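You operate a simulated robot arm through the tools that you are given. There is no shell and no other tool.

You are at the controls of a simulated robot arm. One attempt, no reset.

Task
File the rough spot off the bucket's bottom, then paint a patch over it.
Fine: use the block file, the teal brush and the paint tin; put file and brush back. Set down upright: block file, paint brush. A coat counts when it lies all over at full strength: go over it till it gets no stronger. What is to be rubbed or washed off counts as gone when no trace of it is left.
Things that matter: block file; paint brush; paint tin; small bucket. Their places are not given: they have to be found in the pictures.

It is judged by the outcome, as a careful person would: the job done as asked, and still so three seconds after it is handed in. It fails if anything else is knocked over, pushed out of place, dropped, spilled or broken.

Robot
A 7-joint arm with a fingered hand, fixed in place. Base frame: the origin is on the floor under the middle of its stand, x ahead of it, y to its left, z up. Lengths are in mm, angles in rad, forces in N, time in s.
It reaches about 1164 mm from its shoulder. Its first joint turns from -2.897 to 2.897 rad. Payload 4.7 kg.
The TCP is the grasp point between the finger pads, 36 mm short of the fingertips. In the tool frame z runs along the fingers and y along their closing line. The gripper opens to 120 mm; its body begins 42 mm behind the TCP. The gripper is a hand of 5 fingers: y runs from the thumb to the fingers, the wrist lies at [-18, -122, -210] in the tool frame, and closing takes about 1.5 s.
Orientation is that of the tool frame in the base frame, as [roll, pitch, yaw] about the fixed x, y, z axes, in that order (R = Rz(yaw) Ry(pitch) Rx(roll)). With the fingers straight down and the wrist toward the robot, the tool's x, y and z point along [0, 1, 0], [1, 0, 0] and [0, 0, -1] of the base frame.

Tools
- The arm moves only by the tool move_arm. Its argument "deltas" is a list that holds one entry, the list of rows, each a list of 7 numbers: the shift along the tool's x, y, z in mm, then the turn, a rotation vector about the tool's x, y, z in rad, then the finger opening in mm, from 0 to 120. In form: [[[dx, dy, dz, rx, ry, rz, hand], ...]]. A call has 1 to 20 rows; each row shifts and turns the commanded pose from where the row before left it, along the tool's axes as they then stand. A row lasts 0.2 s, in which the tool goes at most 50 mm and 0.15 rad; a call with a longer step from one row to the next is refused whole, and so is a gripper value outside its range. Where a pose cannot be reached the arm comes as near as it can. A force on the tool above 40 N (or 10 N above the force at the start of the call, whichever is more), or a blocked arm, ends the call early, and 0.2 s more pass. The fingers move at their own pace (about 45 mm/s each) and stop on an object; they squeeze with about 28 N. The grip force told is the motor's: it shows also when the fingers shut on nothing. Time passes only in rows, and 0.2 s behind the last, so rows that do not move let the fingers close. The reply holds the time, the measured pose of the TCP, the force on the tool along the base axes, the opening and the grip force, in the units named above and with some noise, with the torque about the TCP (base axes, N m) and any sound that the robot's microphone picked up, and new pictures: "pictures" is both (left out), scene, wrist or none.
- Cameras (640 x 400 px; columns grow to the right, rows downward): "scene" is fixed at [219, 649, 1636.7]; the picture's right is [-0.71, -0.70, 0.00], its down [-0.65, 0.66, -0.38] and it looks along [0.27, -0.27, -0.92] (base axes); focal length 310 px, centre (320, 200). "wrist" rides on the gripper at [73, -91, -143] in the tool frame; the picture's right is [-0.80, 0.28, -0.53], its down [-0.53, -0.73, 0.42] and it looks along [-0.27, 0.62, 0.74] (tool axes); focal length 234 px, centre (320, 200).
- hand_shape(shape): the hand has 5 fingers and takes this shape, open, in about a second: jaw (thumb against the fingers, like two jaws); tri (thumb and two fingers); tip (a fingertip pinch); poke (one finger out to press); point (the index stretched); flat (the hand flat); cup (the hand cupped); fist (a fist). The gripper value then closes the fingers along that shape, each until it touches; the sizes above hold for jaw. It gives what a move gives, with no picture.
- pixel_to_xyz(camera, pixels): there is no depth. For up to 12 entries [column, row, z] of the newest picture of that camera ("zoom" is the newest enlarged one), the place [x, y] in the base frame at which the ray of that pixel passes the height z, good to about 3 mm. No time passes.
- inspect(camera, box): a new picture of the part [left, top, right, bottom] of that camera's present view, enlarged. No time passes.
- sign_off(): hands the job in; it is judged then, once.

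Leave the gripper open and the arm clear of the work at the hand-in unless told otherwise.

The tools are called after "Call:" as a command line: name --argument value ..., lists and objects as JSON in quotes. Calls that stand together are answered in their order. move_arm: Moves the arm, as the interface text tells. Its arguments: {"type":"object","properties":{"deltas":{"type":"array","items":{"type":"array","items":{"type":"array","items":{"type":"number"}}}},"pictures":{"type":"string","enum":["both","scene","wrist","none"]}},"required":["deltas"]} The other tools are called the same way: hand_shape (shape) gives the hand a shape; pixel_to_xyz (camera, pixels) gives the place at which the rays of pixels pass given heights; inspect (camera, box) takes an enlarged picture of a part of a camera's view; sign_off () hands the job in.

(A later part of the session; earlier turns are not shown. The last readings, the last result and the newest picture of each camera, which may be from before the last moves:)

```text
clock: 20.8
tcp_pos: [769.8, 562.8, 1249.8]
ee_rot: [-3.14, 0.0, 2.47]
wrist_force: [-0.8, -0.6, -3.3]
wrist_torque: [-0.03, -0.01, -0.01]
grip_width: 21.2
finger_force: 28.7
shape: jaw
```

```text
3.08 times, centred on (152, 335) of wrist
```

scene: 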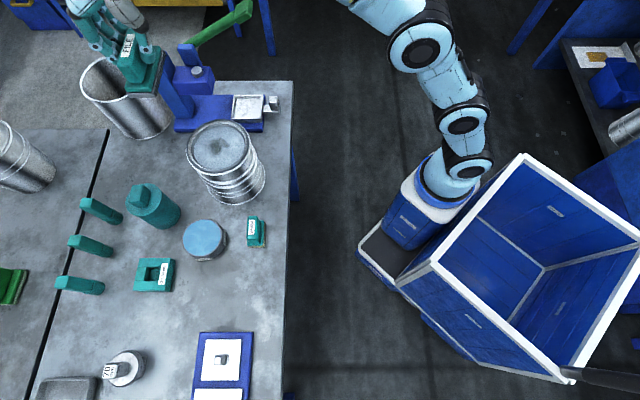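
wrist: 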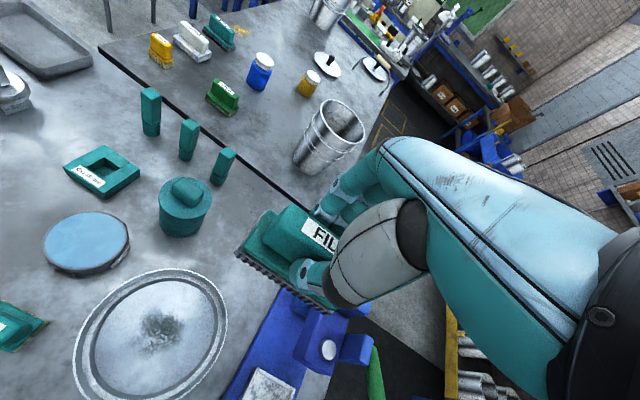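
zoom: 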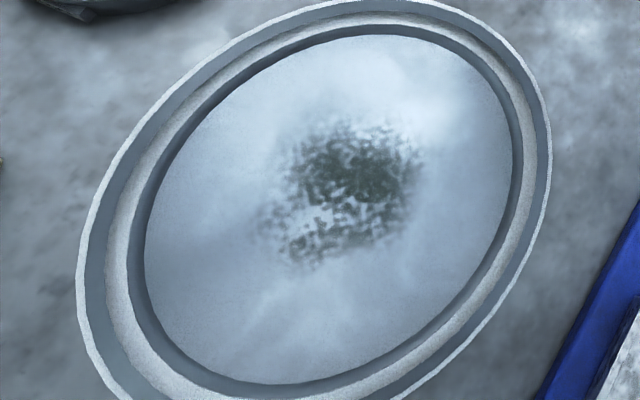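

Now the camera is almost directly above the bucket. I'll read disc edge, ring and spot points; at this angle they hardly depend on the assumed height.

Call:
pixel_to_xyz --camera "zoom" --pixels '[[145, 245, 1010], [513, 150, 1010], [390, 35, 1010], [275, 384, 1010], [215, 97, 1010], [455, 300, 1010], [127, 250, 1010], [524, 150, 1010], [104, 250, 1010], [538, 150, 1010], [78, 250, 1010], [551, 150, 1010]]'

Call:
pixel_to_xyz --camera "zoom" --pixels '[[350, 185, 1010], [255, 225, 1010], [425, 165, 1010], [330, 115, 1010], [310, 268, 1010], [145, 245, 990], [513, 150, 990], [390, 35, 990], [275, 384, 990]]'

```text
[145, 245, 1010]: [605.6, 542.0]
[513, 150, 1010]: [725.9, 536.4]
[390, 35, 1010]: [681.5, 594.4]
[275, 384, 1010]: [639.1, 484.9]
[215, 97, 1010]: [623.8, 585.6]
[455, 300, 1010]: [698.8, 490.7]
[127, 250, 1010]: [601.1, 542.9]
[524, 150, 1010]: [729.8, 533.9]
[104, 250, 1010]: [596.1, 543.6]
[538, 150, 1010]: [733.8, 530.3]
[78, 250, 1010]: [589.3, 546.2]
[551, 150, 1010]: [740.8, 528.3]
```

```text
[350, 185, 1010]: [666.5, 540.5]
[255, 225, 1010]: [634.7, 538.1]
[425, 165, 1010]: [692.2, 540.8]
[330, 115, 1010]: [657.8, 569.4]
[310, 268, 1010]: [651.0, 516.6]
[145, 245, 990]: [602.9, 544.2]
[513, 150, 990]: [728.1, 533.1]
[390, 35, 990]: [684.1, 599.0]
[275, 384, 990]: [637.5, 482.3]
```

The bucket centre is about (664.5,538.5), the disc radius is about 60 and the recess radius is about 65. The spot spans roughly x 635–692, y 516–569. Now I'll measure how the file sits relative to the TCP by enlarging it in the hand.

Call:
inspect --camera "wrist" --box '[220, 190, 364, 320]'

```text
3.08 times, centred on (292, 255) of wrist
```

zoom: 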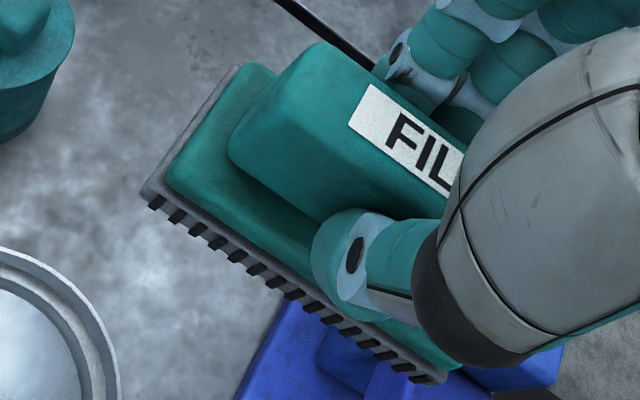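

I'll convert the file's base corners at its current base height (z≈1183–1189).

Call:
pixel_to_xyz --camera "zoom" --pixels '[[145, 203, 1183], [432, 385, 1183], [238, 66, 1189], [140, 190, 1189], [445, 376, 1189]]'

```text
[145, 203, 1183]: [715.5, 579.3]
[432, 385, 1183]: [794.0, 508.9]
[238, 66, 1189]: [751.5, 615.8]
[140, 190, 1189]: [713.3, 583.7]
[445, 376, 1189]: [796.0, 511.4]
```

The file centre sits about 3 mm from the TCP along tool y. I'll target TCP (662,537.5) so the file is centred in the recess, then go back and descend to z≈1110, putting the file bottom about 20–30 mm above the rim.

Call:
move_arm --deltas '[[[14.0, -17.4, 0, 0, 0, 0, 0], [14.0, -17.4, 0, 0, 0, 0, 0], [14.0, -17.4, 0, 0, 0, 0, 0], [14.0, -17.4, 0, 0, 0, 0, 0], [14.05, -17.4, 0, 0, 0, 0, 0], [0, 0, 28, 0, 0, 0, 0], [0, 0, 28, 0, 0, 0, 0], [0, 0, 28, 0, 0, 0, 0], [0, 0, 28, 0, 0, 0, 0], [0, 0, 28, 0, 0, 0, 0], [0, 0, 0, 0, 0, 0, 0]]]'

Call:
inspect --camera "wrist" --box '[160, 180, 400, 390]'

Call:
inspect --camera "scene" --box '[170, 80, 270, 210]'

```text
clock: 23.2
tcp_pos: [661.7, 537.3, 1109.1]
ee_rot: [3.14, 0.0, 2.47]
wrist_force: [-0.2, 0.2, -3.1]
wrist_torque: [-0.01, 0.02, -0.01]
grip_width: 21.3
finger_force: 28.1
shape: jaw
```

scene: 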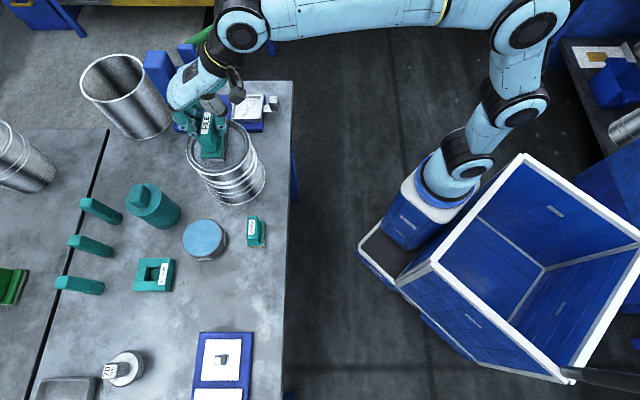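
wrist: 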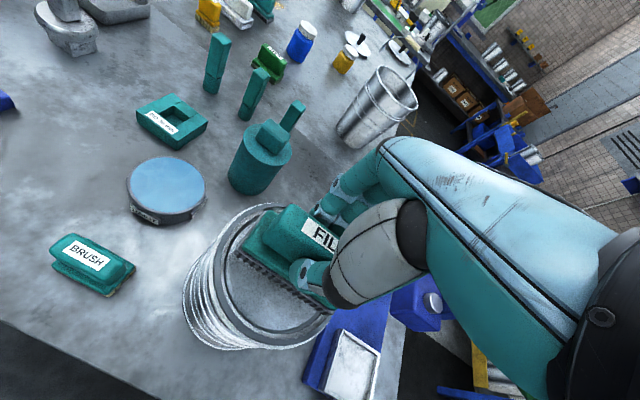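

```text
1.90 times, centred on (280, 285) of wrist
```

zoom: 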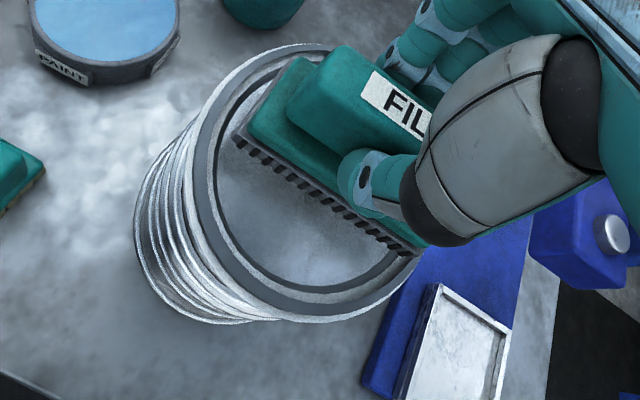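

```text
3.08 times, centred on (220, 145) of scene
```

zoom: 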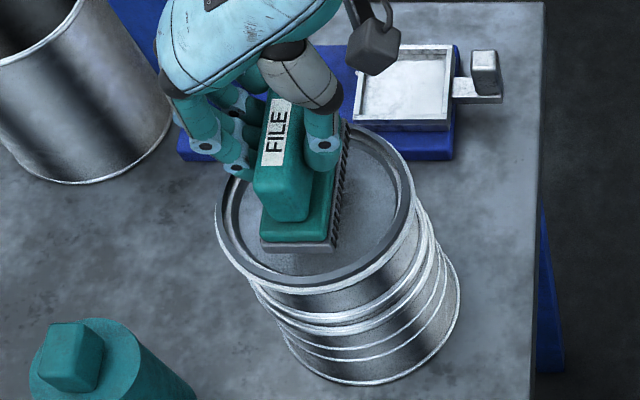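

The file looks centred over the recess. I'll descend in small steps while watching the force.

Call:
move_arm --deltas '[[[0, 0, 4, 0, 0, 0, 0], [0, 0, 4, 0, 0, 0, 0], [0, 0, 4, 0, 0, 0, 0], [0, 0, 3, 0, 0, 0, 0], [0, 0, 0, 0, 0, 0, 0]]]'

Call:
inspect --camera "wrist" --box '[180, 200, 350, 360]'

Call:
inspect --camera "scene" --box '[180, 90, 260, 190]'

```text
clock: 24.4
tcp_pos: [663.3, 538.7, 1094.6]
ee_rot: [-3.141, -0.001, 2.468]
wrist_force: [0.4, 0.5, -3.3]
wrist_torque: [0.04, 0.0, 0.02]
grip_width: 21.2
finger_force: 28.2
shape: jaw
```

scene: 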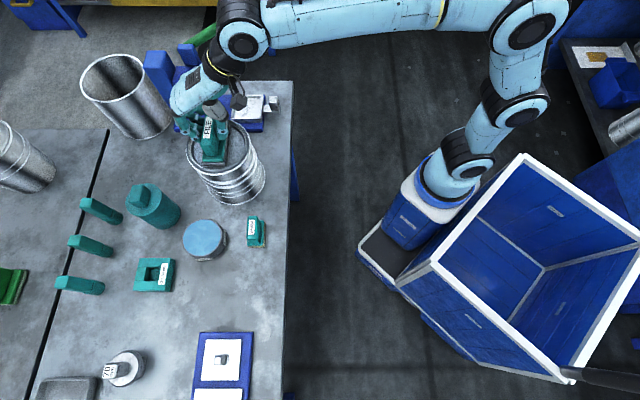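
wrist: 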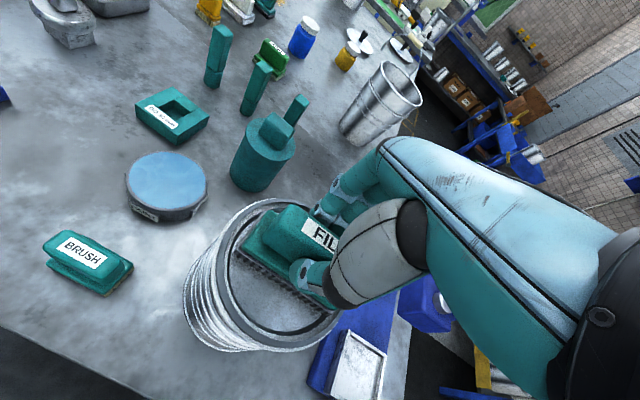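

```text
2.50 times, centred on (265, 280) of wrist
```

zoom: 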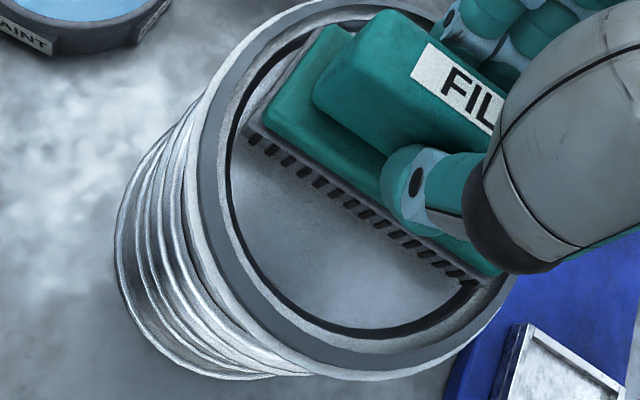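

```text
4.00 times, centred on (220, 140) of scene
```

zoom: 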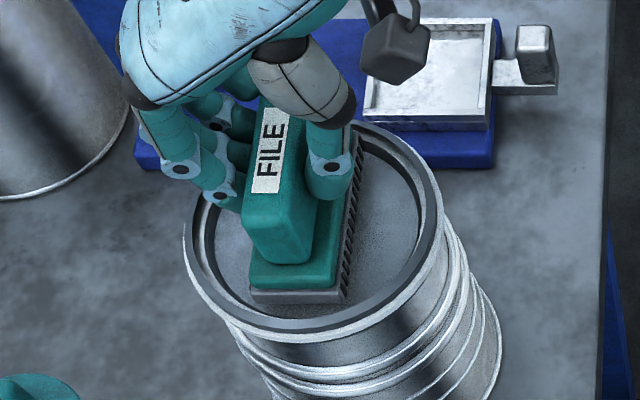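

No contact yet; the file's bottom is about at rim level. I'll go down another 8 mm in 2 mm steps.

Call:
move_arm --deltas '[[[0, 0, 2, 0, 0, 0, 0], [0, 0, 2, 0, 0, 0, 0], [0, 0, 2, 0, 0, 0, 0], [0, 0, 2, 0, 0, 0, 0], [0, 0, 0, 0, 0, 0, 0]]]'

Call:
inspect --camera "wrist" --box '[180, 200, 350, 360]'

Call:
inspect --camera "scene" --box '[180, 90, 260, 190]'

```text
clock: 25.6
tcp_pos: [660.8, 539.2, 1090.7]
ee_rot: [3.134, 0.0, 2.47]
wrist_force: [-0.3, -0.4, 22.8]
wrist_torque: [0.0, -0.05, 0.04]
grip_width: 22.2
finger_force: 27.8
shape: jaw
```

scene: 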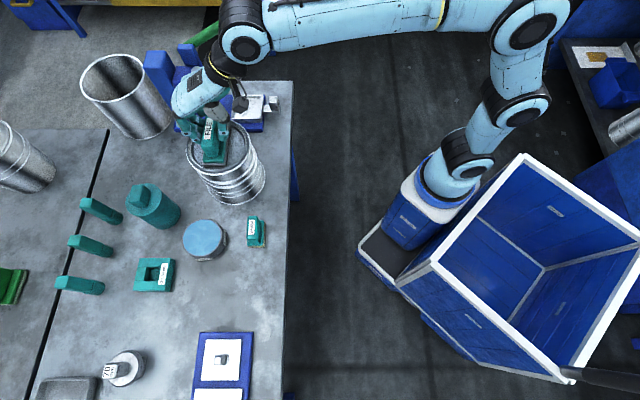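
wrist: 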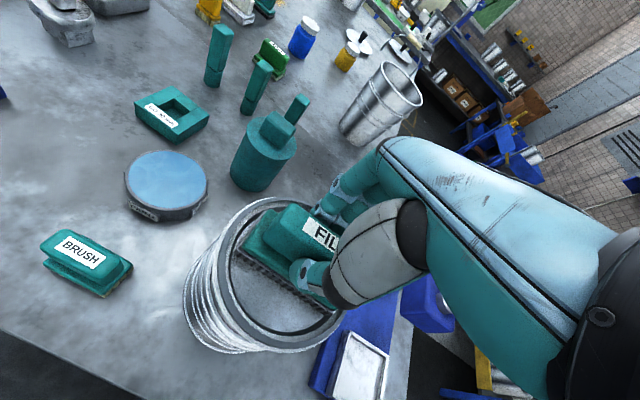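

```text
2.50 times, centred on (265, 280) of wrist
```

zoom: 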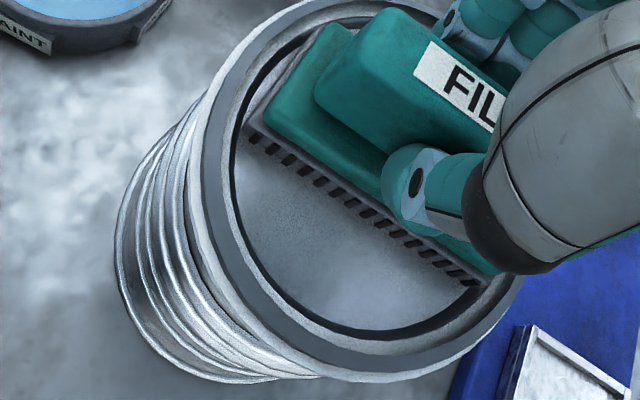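

```text
4.00 times, centred on (220, 140) of scene
```

zoom: 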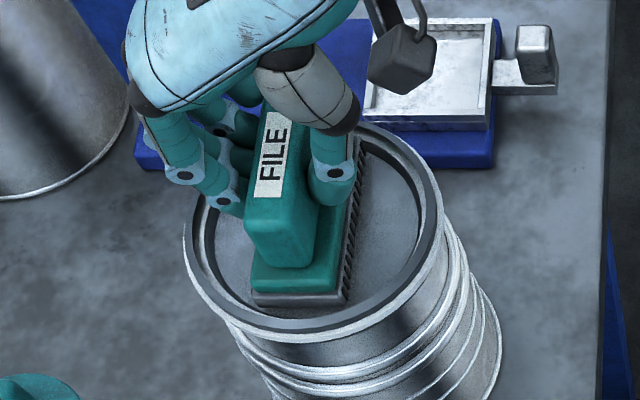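

Contact at TCP z≈1090.7 with about 26 N, and the file is sitting inside the rim. I'll ease the pressure by about 1.5 mm and try a few short strokes across the spot, watching side forces.

Call:
move_arm --deltas '[[[0, 0, -1.5, 0, 0, 0, 0], [0, 2, 0, 0, 0, 0, 0], [0, 2, 0, 0, 0, 0, 0], [0, -2, 0, 0, 0, 0, 0], [0, -2, 0, 0, 0, 0, 0], [0, -2, 0, 0, 0, 0, 0], [0, -2, 0, 0, 0, 0, 0], [0, 2, 0, 0, 0, 0, 0], [0, 2, 0, 0, 0, 0, 0]]]'

Call:
inspect --camera "wrist" --box '[180, 200, 350, 360]'

```text
clock: 27.6
tcp_pos: [661.9, 538.3, 1089.9]
ee_rot: [3.141, 0.0, 2.469]
wrist_force: [-6.0, -6.2, 27.1]
wrist_torque: [-0.11, 0.1, 0.0]
grip_width: 23.2
finger_force: 28.2
shape: jaw
```

scene: 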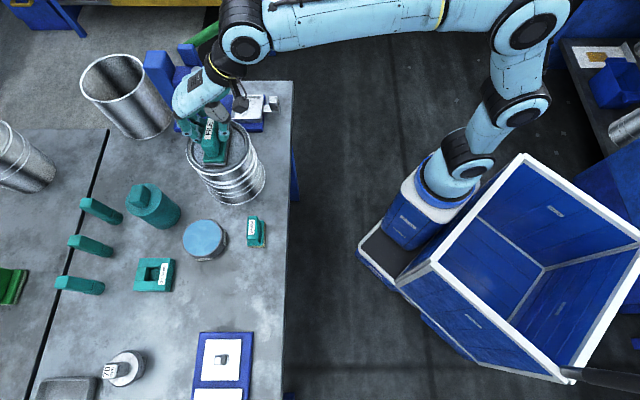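
wrist: 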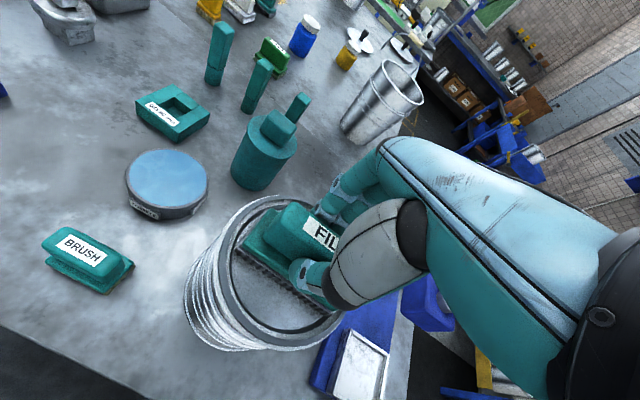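

```text
2.50 times, centred on (265, 280) of wrist
```

zoom: 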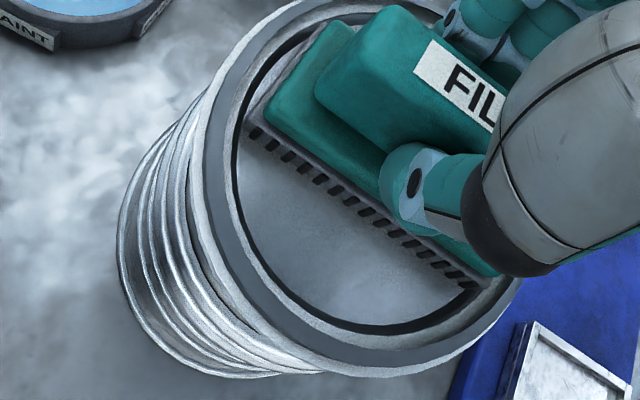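

There's 27 N down and about 8 N sideways, which is friction from the stroke, and the bucket hasn't moved. I'll ease up another 0.8 mm and do more strokes across and along.

Call:
move_arm --deltas '[[[0, 0, -0.8, 0, 0, 0, 0], [0, 2.5, 0, 0, 0, 0, 0], [0, 2, 0, 0, 0, 0, 0], [0, -2.5, 0, 0, 0, 0, 0], [0, -2, 0, 0, 0, 0, 0], [0, -2.5, 0, 0, 0, 0, 0], [0, -2, 0, 0, 0, 0, 0], [0, 2.5, 0, 0, 0, 0, 0], [0, 2, 0, 0, 0, 0, 0], [2, 0, 0, 0, 0, 0, 0], [2, 0, 0, 0, 0, 0, 0], [-2, 0, 0, 0, 0, 0, 0], [-2, 0, 0, 0, 0, 0, 0], [-2, 0, 0, 0, 0, 0, 0], [-2, 0, 0, 0, 0, 0, 0], [2, 0, 0, 0, 0, 0, 0], [2, 0, 0, 0, 0, 0, 0]]]' --pictures "scene"

```text
clock: 31.2
tcp_pos: [663.8, 536.5, 1090.0]
ee_rot: [3.139, 0.001, 2.467]
wrist_force: [6.0, -1.4, 14.9]
wrist_torque: [-0.01, -0.17, -0.06]
grip_width: 23.1
finger_force: 27.8
shape: jaw
```

scene: 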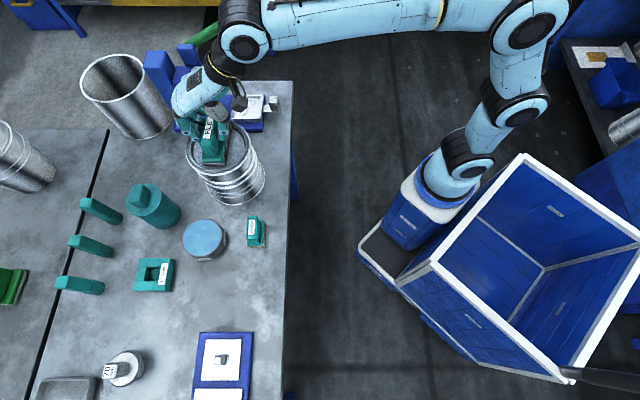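

Force is now about 18 N. I'll lift off and shift aside to see how much of the spot remains.

Call:
move_arm --deltas '[[[0, 0, -15, 0, 0, 0, 0], [0, 0, -25, 0, 0, 0, 0], [0, 0, -30, 0, 0, 0, 0], [-10, 20, 0, 0, 0, 0, 0], [-10, 20, 0, 0, 0, 0, 0], [-10, 20, 0, 0, 0, 0, 0], [0, 0, 0, 0, 0, 0, 0]]]'

Call:
inspect --camera "wrist" --box '[100, 230, 290, 400]'

Call:
inspect --camera "scene" --box '[180, 90, 260, 190]'

```text
clock: 32.8
tcp_pos: [723.5, 568.1, 1157.6]
ee_rot: [-3.141, 0.0, 2.469]
wrist_force: [-0.9, 0.3, -2.9]
wrist_torque: [-0.01, 0.02, -0.03]
grip_width: 22.1
finger_force: 28.5
shape: jaw
```

scene: 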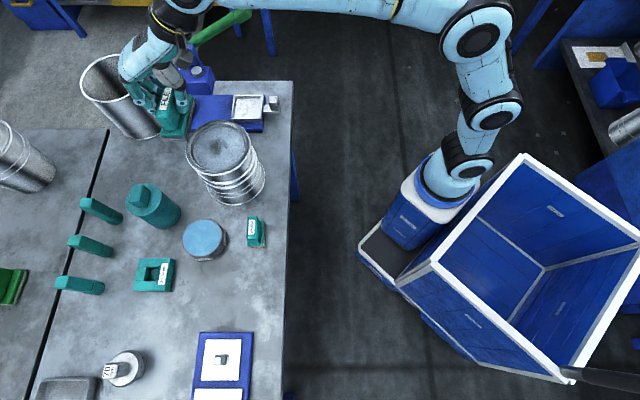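
wrist: 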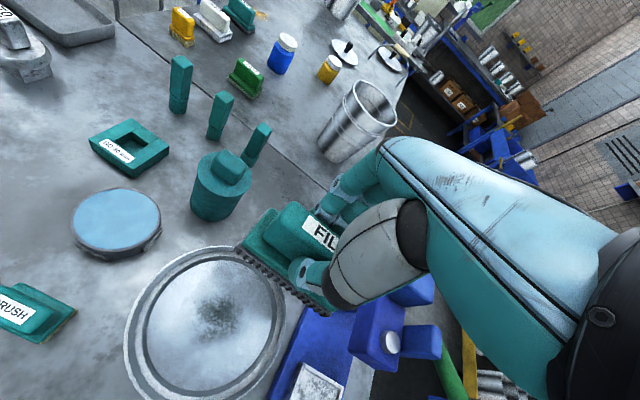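

```text
2.35 times, centred on (195, 315) of wrist
```

zoom: 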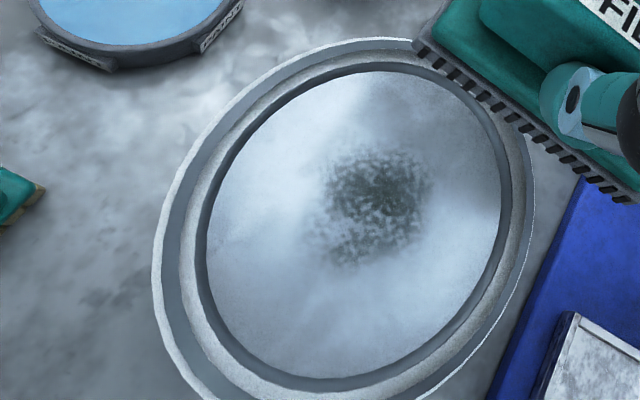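

```text
4.00 times, centred on (220, 140) of scene
```

zoom: 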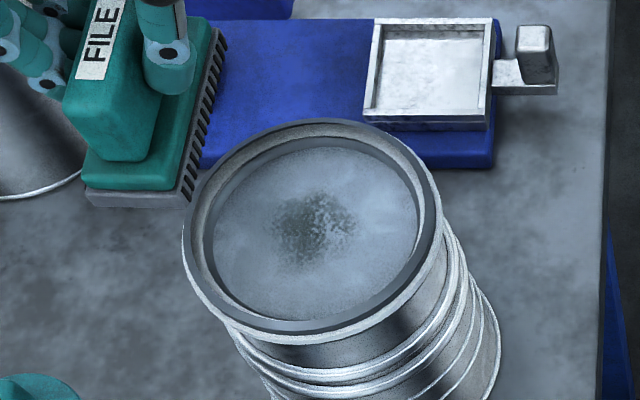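

The spot has only faded slightly, so it needs many more strokes. Across its short side the file has about ±10 mm of room in the recess and about ±5 mm lengthwise. I'll return, touch down again and run longer cross strokes.

Call:
move_arm --deltas '[[[10, -20, 0, 0, 0, 0, 0], [10, -20, 0, 0, 0, 0, 0], [10, -20, 0, 0, 0, 0, 0], [0, 0, 25, 0, 0, 0, 0], [0, 0, 25, 0, 0, 0, 0], [0, 0, 12, 0, 0, 0, 0], [0, 0, 5, 0, 0, 0, 0], [0, 0, 3, 0, 0, 0, 0], [0, 6, 0, 0, 0, 0, 0], [0, -6, 0, 0, 0, 0, 0], [0, -6, 0, 0, 0, 0, 0], [0, 6, 0, 0, 0, 0, 0], [0, 6, 0, 0, 0, 0, 0], [0, -6, 0, 0, 0, 0, 0], [0, -6, 0, 0, 0, 0, 0], [0, 6, 0, 0, 0, 0, 0]]]' --pictures "scene"

```text
clock: 36.2
tcp_pos: [661.6, 537.4, 1089.8]
ee_rot: [-3.141, 0.001, 2.47]
wrist_force: [-3.4, -3.2, 10.9]
wrist_torque: [-0.04, 0.08, 0.0]
grip_width: 22.7
finger_force: 27.9
shape: jaw
```

scene: 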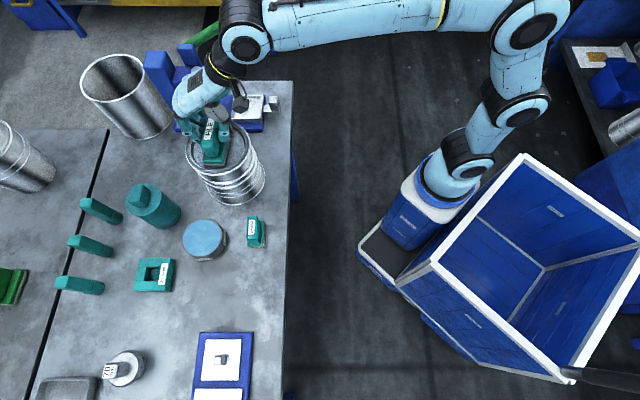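

Contact is stable at about 14 N with modest friction. I'll press 0.7 mm more and run a full set of ±8 mm cross strokes.

Call:
move_arm --deltas '[[[0, 0, 0.7, 0, 0, 0, 0], [0, 8, 0, 0, 0, 0, 0], [0, -8, 0, 0, 0, 0, 0], [0, -8, 0, 0, 0, 0, 0], [0, 8, 0, 0, 0, 0, 0], [0, 8, 0, 0, 0, 0, 0], [0, -8, 0, 0, 0, 0, 0], [0, -8, 0, 0, 0, 0, 0], [0, 8, 0, 0, 0, 0, 0], [0, 8, 0, 0, 0, 0, 0], [0, -8, 0, 0, 0, 0, 0], [0, -8, 0, 0, 0, 0, 0], [0, 8, 0, 0, 0, 0, 0], [0, 8, 0, 0, 0, 0, 0], [0, -8, 0, 0, 0, 0, 0], [0, -8, 0, 0, 0, 0, 0], [0, 8, 0, 0, 0, 0, 0], [0, 8, 0, 0, 0, 0, 0], [0, -8, 0, 0, 0, 0, 0]]]' --pictures "scene"

```text
clock: 40.2
tcp_pos: [662.0, 538.2, 1089.1]
ee_rot: [3.14, 0.0, 2.47]
wrist_force: [5.6, 5.9, 18.5]
wrist_torque: [0.27, -0.19, 0.0]
grip_width: 23.4
finger_force: 27.9
shape: jaw
```

scene: 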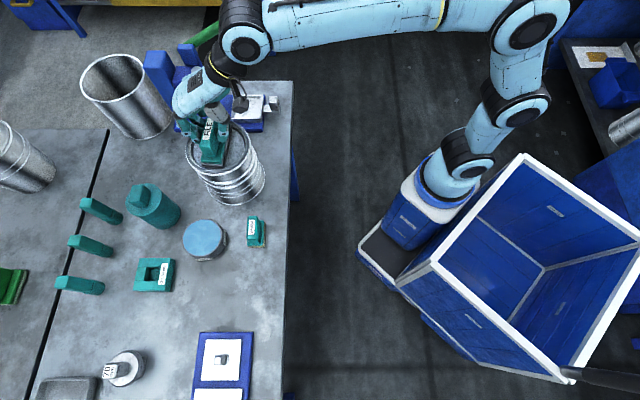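

It's still stable. One more set mixes cross and lengthwise strokes, then I'll lift and look.

Call:
move_arm --deltas '[[[0, 8, 0, 0, 0, 0, 0], [3, -8, 0, 0, 0, 0, 0], [0, -8, 0, 0, 0, 0, 0], [0, 8, 0, 0, 0, 0, 0], [-3, 8, 0, 0, 0, 0, 0], [-3, -8, 0, 0, 0, 0, 0], [0, -8, 0, 0, 0, 0, 0], [0, 8, 0, 0, 0, 0, 0], [3, 8, 0, 0, 0, 0, 0], [0, -8, 0, 0, 0, 0, 0], [0, -8, 0, 0, 0, 0, 0], [0, 8, 0, 0, 0, 0, 0], [0, 0, -15, 0, 0, 0, 0], [0, 0, -25, 0, 0, 0, 0], [0, 0, -30, 0, 0, 0, 0], [-10, 20, 0, 0, 0, 0, 0], [-10, 20, 0, 0, 0, 0, 0], [-10, 20, 0, 0, 0, 0, 0], [0, 0, 0, 0, 0, 0, 0]]]'

Call:
inspect --camera "wrist" --box '[100, 230, 290, 400]'

Call:
inspect --camera "scene" --box '[180, 90, 260, 190]'

```text
clock: 44.2
tcp_pos: [723.2, 564.6, 1158.6]
ee_rot: [3.141, 0.0, 2.47]
wrist_force: [-0.8, -0.3, -3.4]
wrist_torque: [0.02, 0.04, -0.02]
grip_width: 22.2
finger_force: 27.9
shape: jaw
```

scene: 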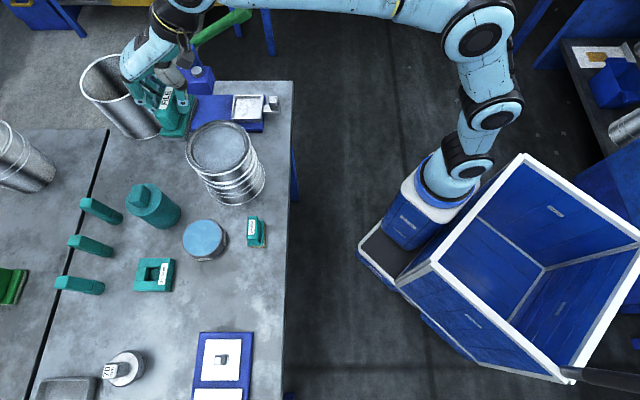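
wrist: 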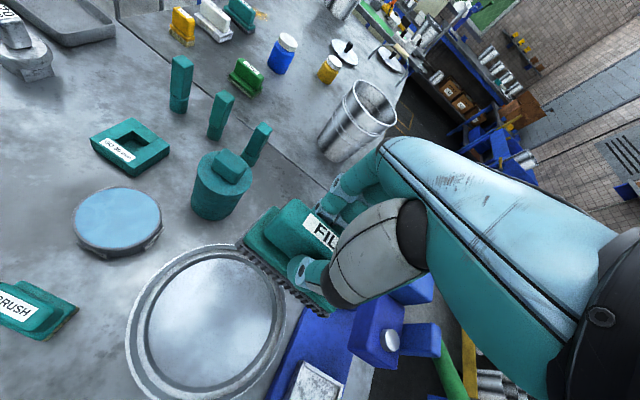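

```text
2.35 times, centred on (195, 315) of wrist
```

zoom: 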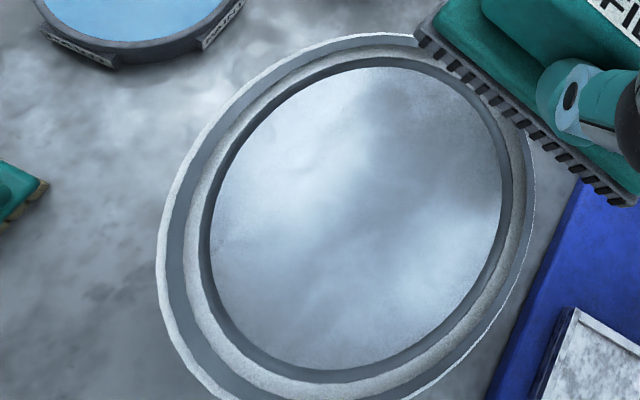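

```text
4.00 times, centred on (220, 140) of scene
```

zoom: 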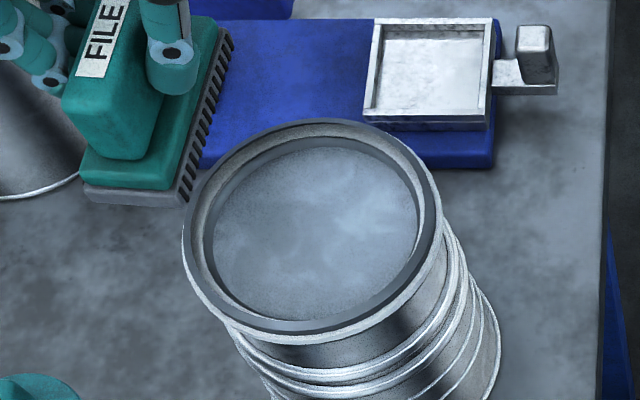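

The spot looks gone. I'll zoom in tightly on the bucket bottom in both views to check for faint traces.

Call:
inspect --camera "wrist" --box '[170, 270, 250, 340]'

Call:
inspect --camera "scene" --box '[196, 122, 244, 166]'

```text
5.71 times, centred on (210, 305) of wrist
```

zoom: 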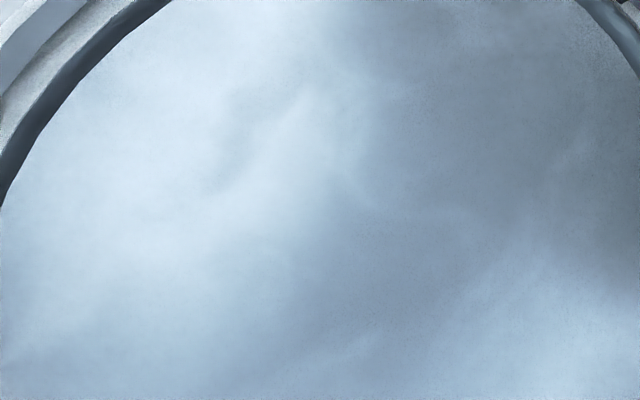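

```text
9.09 times, centred on (220, 144) of scene
```

zoom: 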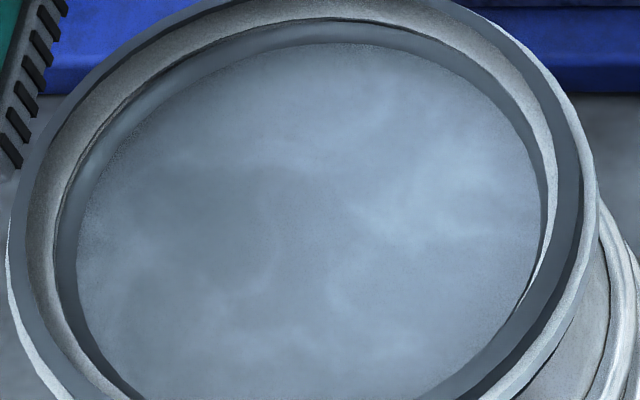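

No trace is visible. For safety I'll make one more pass, as the edges could hold residue too faint to see.

Call:
move_arm --deltas '[[[10, -20, 0, 0, 0, 0, 0], [10, -20, 0, 0, 0, 0, 0], [10, -20, 0, 0, 0, 0, 0], [0, 0, 25, 0, 0, 0, 0], [0, 0, 25, 0, 0, 0, 0], [0, 0, 12, 0, 0, 0, 0], [0, 0, 5, 0, 0, 0, 0], [0, 0, 3, 0, 0, 0, 0], [0, 9, 0, 0, 0, 0, 0], [0, -9, 0, 0, 0, 0, 0], [0, -9, 0, 0, 0, 0, 0], [0, 9, 0, 0, 0, 0, 0], [0, 9, 0, 0, 0, 0, 0], [0, -9, 0, 0, 0, 0, 0], [0, -9, 0, 0, 0, 0, 0], [0, 9, 0, 0, 0, 0, 0]]]' --pictures "scene"

Call:
move_arm --deltas '[[[3, 9, 0, 0, 0, 0, 0], [0, -9, 0, 0, 0, 0, 0], [0, -9, 0, 0, 0, 0, 0], [-3, 9, 0, 0, 0, 0, 0], [-3, 9, 0, 0, 0, 0, 0], [0, -9, 0, 0, 0, 0, 0], [0, -9, 0, 0, 0, 0, 0], [3, 9, 0, 0, 0, 0, 0], [0, 9, 0, 0, 0, 0, 0], [0, -9, 0, 0, 0, 0, 0], [0, -9, 0, 0, 0, 0, 0], [0, 9, 0, 0, 0, 0, 0]]]' --pictures "scene"

```text
clock: 47.6
tcp_pos: [663.6, 537.5, 1088.9]
ee_rot: [3.141, 0.0, 2.469]
wrist_force: [-3.1, -2.8, 8.9]
wrist_torque: [-0.06, 0.07, 0.0]
grip_width: 22.3
finger_force: 28.3
shape: jaw
```

scene: 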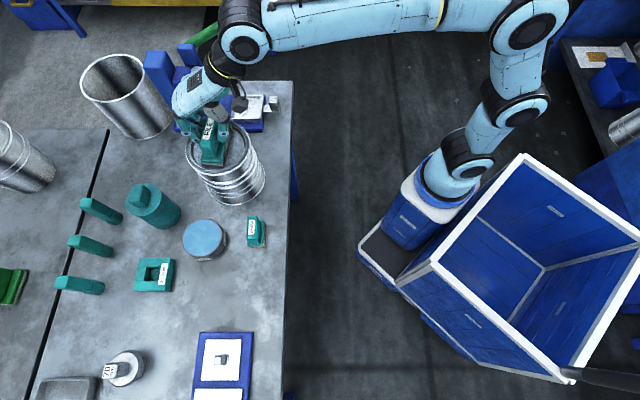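

```text
clock: 50.2
tcp_pos: [661.5, 538.7, 1089.0]
ee_rot: [-3.142, 0.0, 2.468]
wrist_force: [-1.9, -3.0, 5.0]
wrist_torque: [-0.03, 0.04, -0.01]
grip_width: 22.1
finger_force: 28.4
shape: jaw
```

scene: 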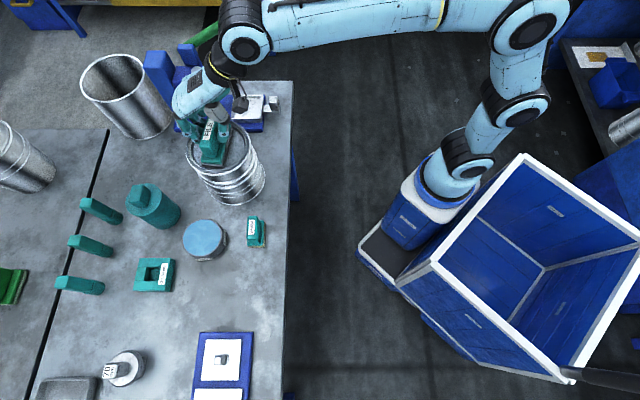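

Two full passes are done. I'll lift the file clear and carry it back over its original place.

Call:
move_arm --deltas '[[[0, 0, -10, 0, 0, 0, 0], [0, 0, -30, 0, 0, 0, 0], [0, 0, -30, 0, 0, 0, 0], [0, 0, -30, 0, 0, 0, 0], [26.06, -2.04, 0, 0, 0, 0, 0], [26.06, -2.04, 0, 0, 0, 0, 0], [26.06, -2.04, 0, 0, 0, 0, 0], [26.06, -2.04, 0, 0, 0, 0, 0], [26.06, -2.04, 0, 0, 0, 0, 0], [26.06, -2.04, 0, 0, 0, 0, 0], [26.06, -2.04, 0, 0, 0, 0, 0], [26.06, -2.04, 0, 0, 0, 0, 0], [26.06, -2.04, 0, 0, 0, 0, 0], [26.06, -2.04, 0, 0, 0, 0, 0], [26.06, -2.04, 0, 0, 0, 0, 0], [26.06, -2.04, 0, 0, 0, 0, 0]]]'

Call:
inspect --camera "scene" --box '[180, 105, 260, 175]'

Call:
inspect --camera "wrist" --box '[220, 190, 364, 320]'

```text
clock: 53.6
tcp_pos: [399.9, 714.4, 1189.0]
ee_rot: [-3.141, 0.0, 2.467]
wrist_force: [0.5, -0.3, -2.8]
wrist_torque: [0.0, 0.02, 0.01]
grip_width: 21.7
finger_force: 28.3
shape: jaw
```

scene: 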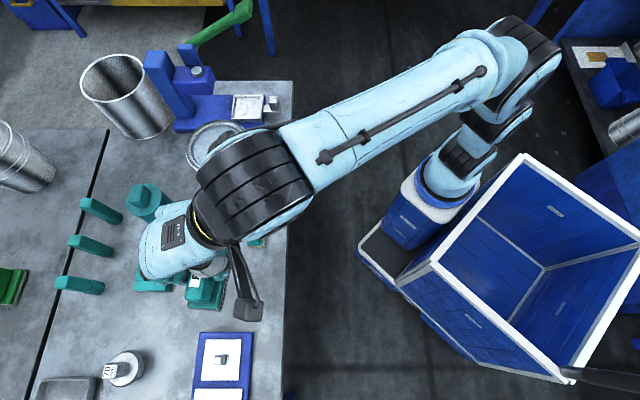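
wrist: 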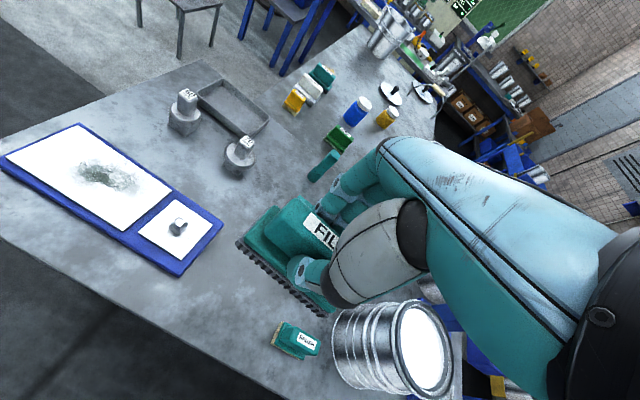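

```text
5.71 times, centred on (220, 140) of scene
```

zoom: 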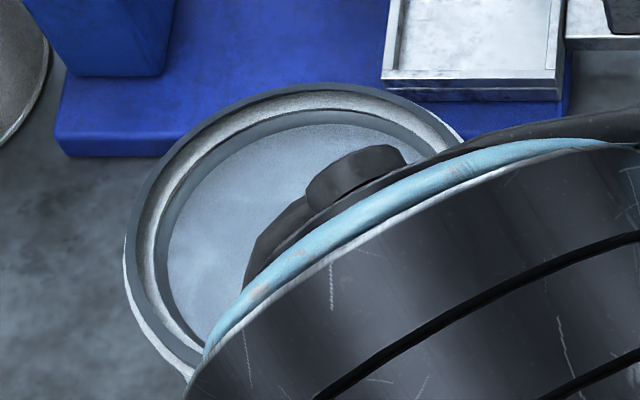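

```text
3.08 times, centred on (292, 255) of wrist
```

zoom: 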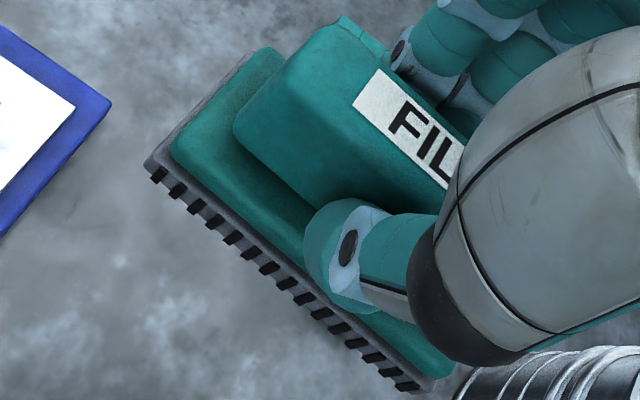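

The file has pivoted slightly in the grip; its near edge runs steeper than before. I'll measure its corners now to correct the yaw before setting it down.

Call:
pixel_to_xyz --camera "zoom" --pixels '[[143, 163, 1128], [432, 388, 1128], [250, 49, 1128], [150, 178, 1122], [418, 392, 1122]]'

Call:
inspect --camera "wrist" --box '[225, 195, 335, 265]'

Call:
inspect --camera "wrist" --box '[280, 260, 390, 330]'

```text
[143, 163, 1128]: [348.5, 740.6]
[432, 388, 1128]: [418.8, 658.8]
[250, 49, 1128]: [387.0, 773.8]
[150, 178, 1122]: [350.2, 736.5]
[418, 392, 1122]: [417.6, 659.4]
```

```text
5.71 times, centred on (280, 230) of wrist
```

zoom: 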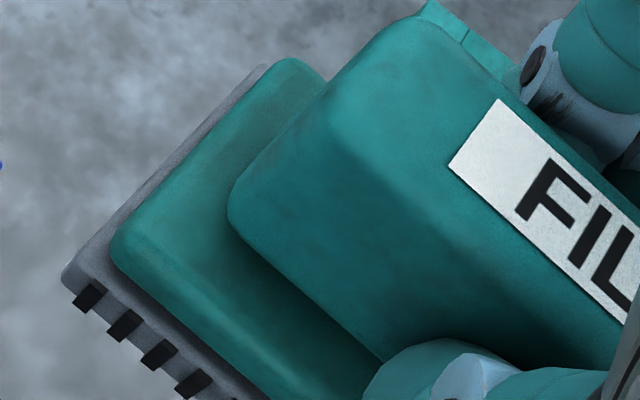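

```text
5.71 times, centred on (335, 295) of wrist
```

zoom: 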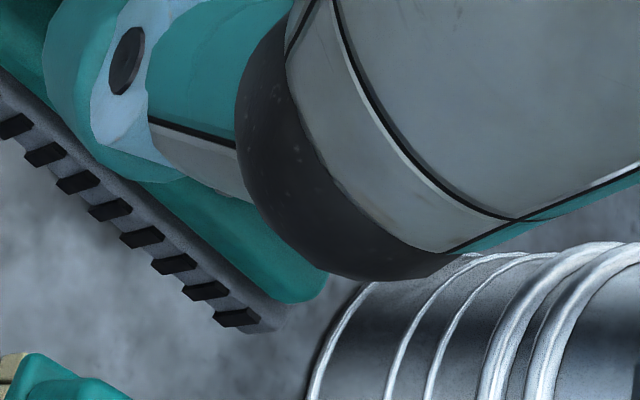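

The file pivoted about 8° in the grip. I'll rotate the hand by −0.15 rad about tool z to restore the file's original heading, then descend to z≈949.

Call:
move_arm --deltas '[[[0, 0, 0, 0, 0, -0.075, 0], [0, 0, 0, 0, 0, -0.075, 0], [-1.6, -0.8, 0, 0, 0, 0, 0], [0, 0, 30, 0, 0, 0, 0], [0, 0, 30, 0, 0, 0, 0], [0, 0, 30, 0, 0, 0, 0], [0, 0, 30, 0, 0, 0, 0], [0, 0, 30, 0, 0, 0, 0], [0, 0, 30, 0, 0, 0, 0], [0, 0, 30, 0, 0, 0, 0], [0, 0, 25, 0, 0, 0, 0], [0, 0, 5, 0, 0, 0, 0], [0, 0, 0, 0, 0, 0, 0]]]'

Call:
inspect --camera "wrist" --box '[220, 190, 364, 320]'

Call:
inspect --camera "scene" --box '[200, 240, 300, 330]'

```text
clock: 56.4
tcp_pos: [402.0, 712.9, 948.3]
ee_rot: [-3.14, 0.001, 2.62]
wrist_force: [-0.7, 0.4, -3.4]
wrist_torque: [0.01, -0.01, 0.0]
grip_width: 21.9
finger_force: 27.6
shape: jaw
```

scene: 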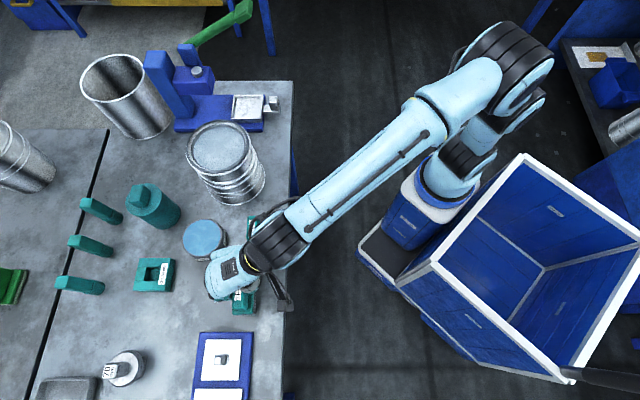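
wrist: 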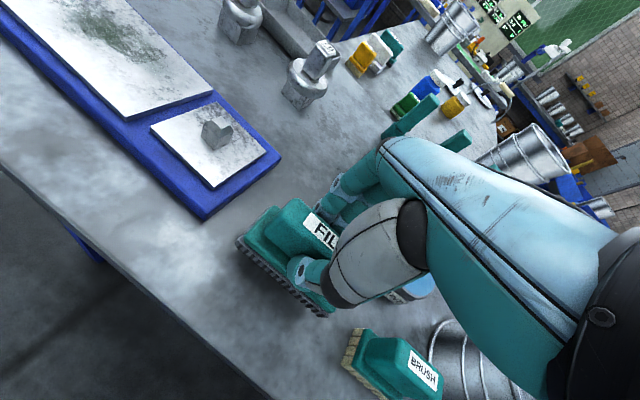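

```text
3.08 times, centred on (292, 255) of wrist
```

zoom: 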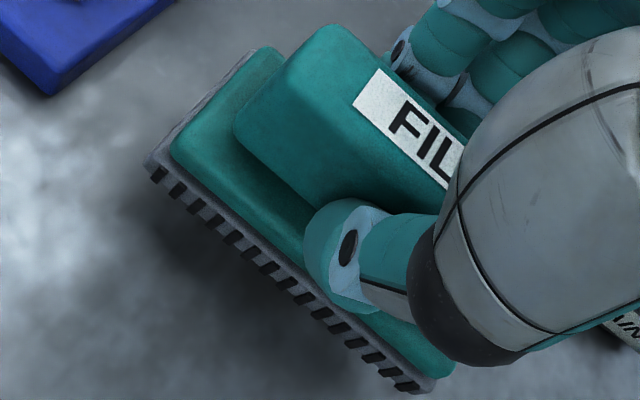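

```text
4.44 times, centred on (250, 285) of scene
```

zoom: 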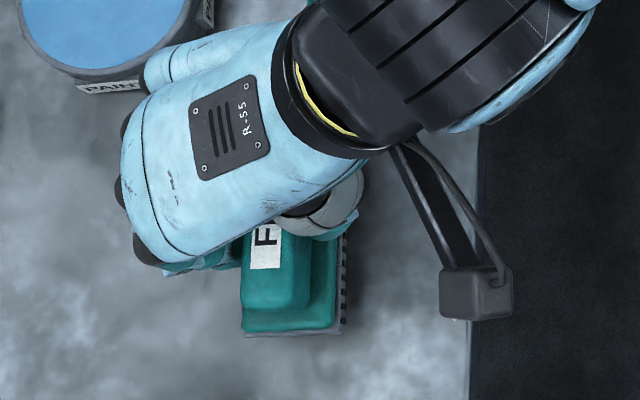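

I'll measure the file's corners again at its current height against the original footprint: near corners (346,726) and (430,660), far-left corner (379,767).

Call:
pixel_to_xyz --camera "wrist" --pixels '[[234.5, 243.0, 888], [328.4, 316.0, 888], [269.3, 206, 888], [236.8, 247.9, 883], [323.8, 317.3, 883]]'

Call:
pixel_to_xyz --camera "scene" --pixels '[[232.7, 315.4, 883], [254.95, 315, 883]]'

```text
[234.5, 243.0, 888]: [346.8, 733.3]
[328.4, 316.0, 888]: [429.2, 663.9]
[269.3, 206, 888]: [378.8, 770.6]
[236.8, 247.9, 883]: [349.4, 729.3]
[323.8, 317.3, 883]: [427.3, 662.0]
```

```text
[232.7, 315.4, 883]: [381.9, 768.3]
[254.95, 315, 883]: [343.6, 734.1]
```

The heading now matches within about 1.5°, and the centre is about 3 mm too far in y. I'll correct that and lower to just above the bench.

Call:
move_arm --deltas '[[[-1.2, -2.2, 0, 0, 0, -0.02, 0], [0, 0, 8, 0, 0, 0, 0], [0, 0, 8, 0, 0, 0, 0], [0, 0, 6, 0, 0, 0, 0], [0, 0, 2, 0, 0, 0, 0], [0, 0, 1.5, 0, 0, 0, 0], [0, 0, 0, 0, 0, 0, 0]]]' --pictures "wrist"

```text
clock: 58.0
tcp_pos: [401.7, 712.3, 921.1]
ee_rot: [3.141, -0.001, 2.64]
wrist_force: [-0.6, 0.5, -3.1]
wrist_torque: [-0.02, -0.01, -0.01]
grip_width: 22.0
finger_force: 28.5
shape: jaw
```

wrist: 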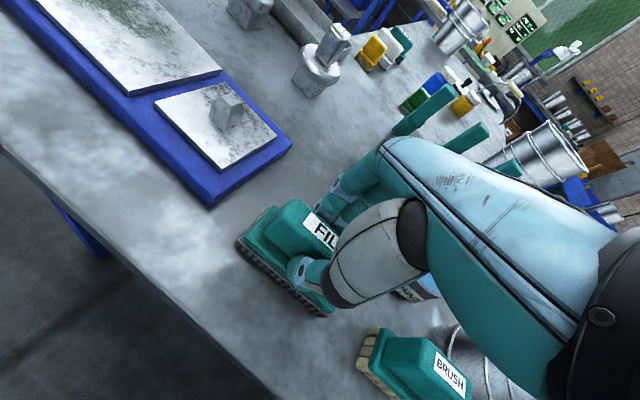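

Not yet touching: the force still shows the file's weight. I'll lower in 1 mm steps.

Call:
move_arm --deltas '[[[0, 0, 1, 0, 0, 0, 0], [0, 0, 1, 0, 0, 0, 0], [0, 0, 0, 0, 0, 0, 0]]]' --pictures "none"

```text
clock: 58.8
tcp_pos: [402.4, 711.1, 920.1]
ee_rot: [-3.141, -0.001, 2.64]
wrist_force: [0.1, -0.5, -2.6]
wrist_torque: [-0.01, 0.02, -0.03]
grip_width: 22.1
finger_force: 27.6
shape: jaw
```

Call:
move_arm --deltas '[[[0, 0, 1, 0, 0, 0, 0], [0, 0, 1, 0, 0, 0, 0], [0, 0, 0, 0, 0, 0, 0]]]' --pictures "wrist"

```text
clock: 59.6
tcp_pos: [402.2, 711.1, 919.3]
ee_rot: [3.141, 0.001, 2.637]
wrist_force: [-1.0, -1.1, 1.8]
wrist_torque: [0.0, 0.01, 0.01]
grip_width: 22.4
finger_force: 27.8
shape: jaw
```

wrist: 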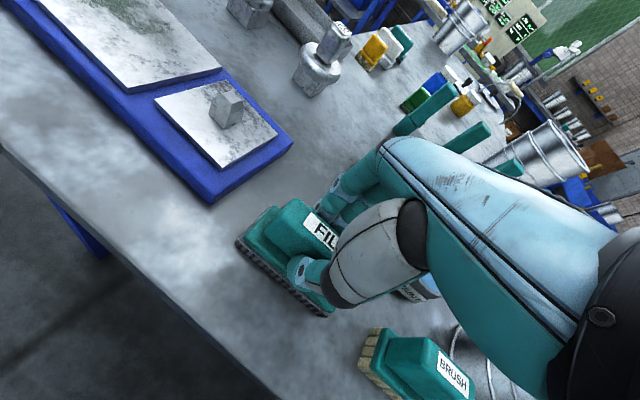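

The force shifted by about +5 N, so the file rests on the bench. I'll open the hand slowly and look.

Call:
move_arm --deltas '[[[0, 0, 0, 0, 0, 0, 30], [0, 0, 0, 0, 0, 0, 45], [0, 0, 0, 0, 0, 0, 60], [0, 0, 0, 0, 0, 0, 80], [0, 0, 0, 0, 0, 0, 100], [0, 0, 0, 0, 0, 0, 120], [0, 0, 0, 0, 0, 0, 120]]]'

Call:
inspect --camera "wrist" --box '[220, 190, 364, 320]'

```text
clock: 61.2
tcp_pos: [403.5, 711.6, 918.3]
ee_rot: [-3.141, 0.0, 2.638]
wrist_force: [0.6, -0.3, -0.5]
wrist_torque: [0.02, -0.02, 0.0]
grip_width: 119.5
finger_force: 0.0
shape: jaw
```

scene: 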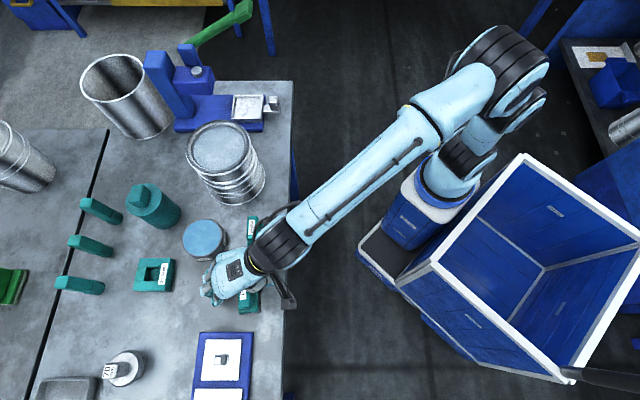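
wrist: 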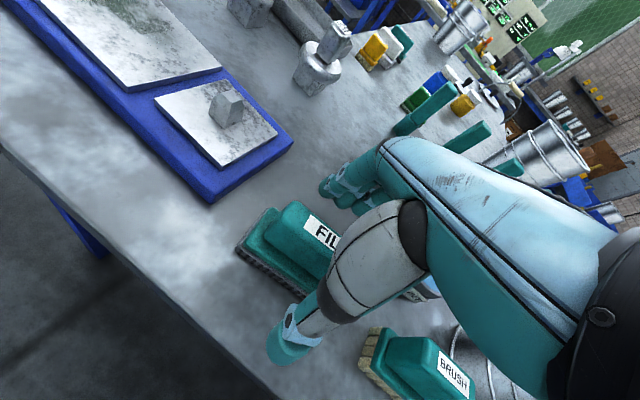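

```text
3.08 times, centred on (292, 255) of wrist
```

zoom: 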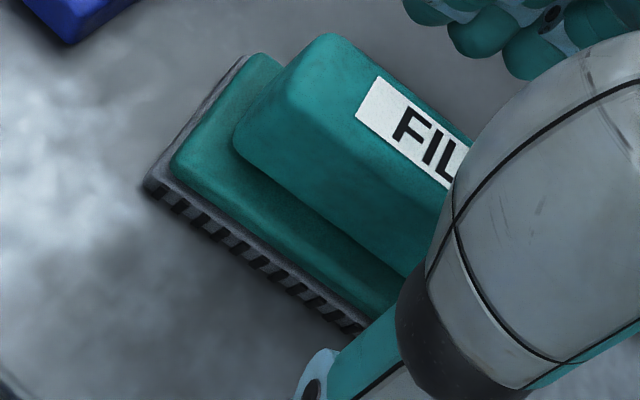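

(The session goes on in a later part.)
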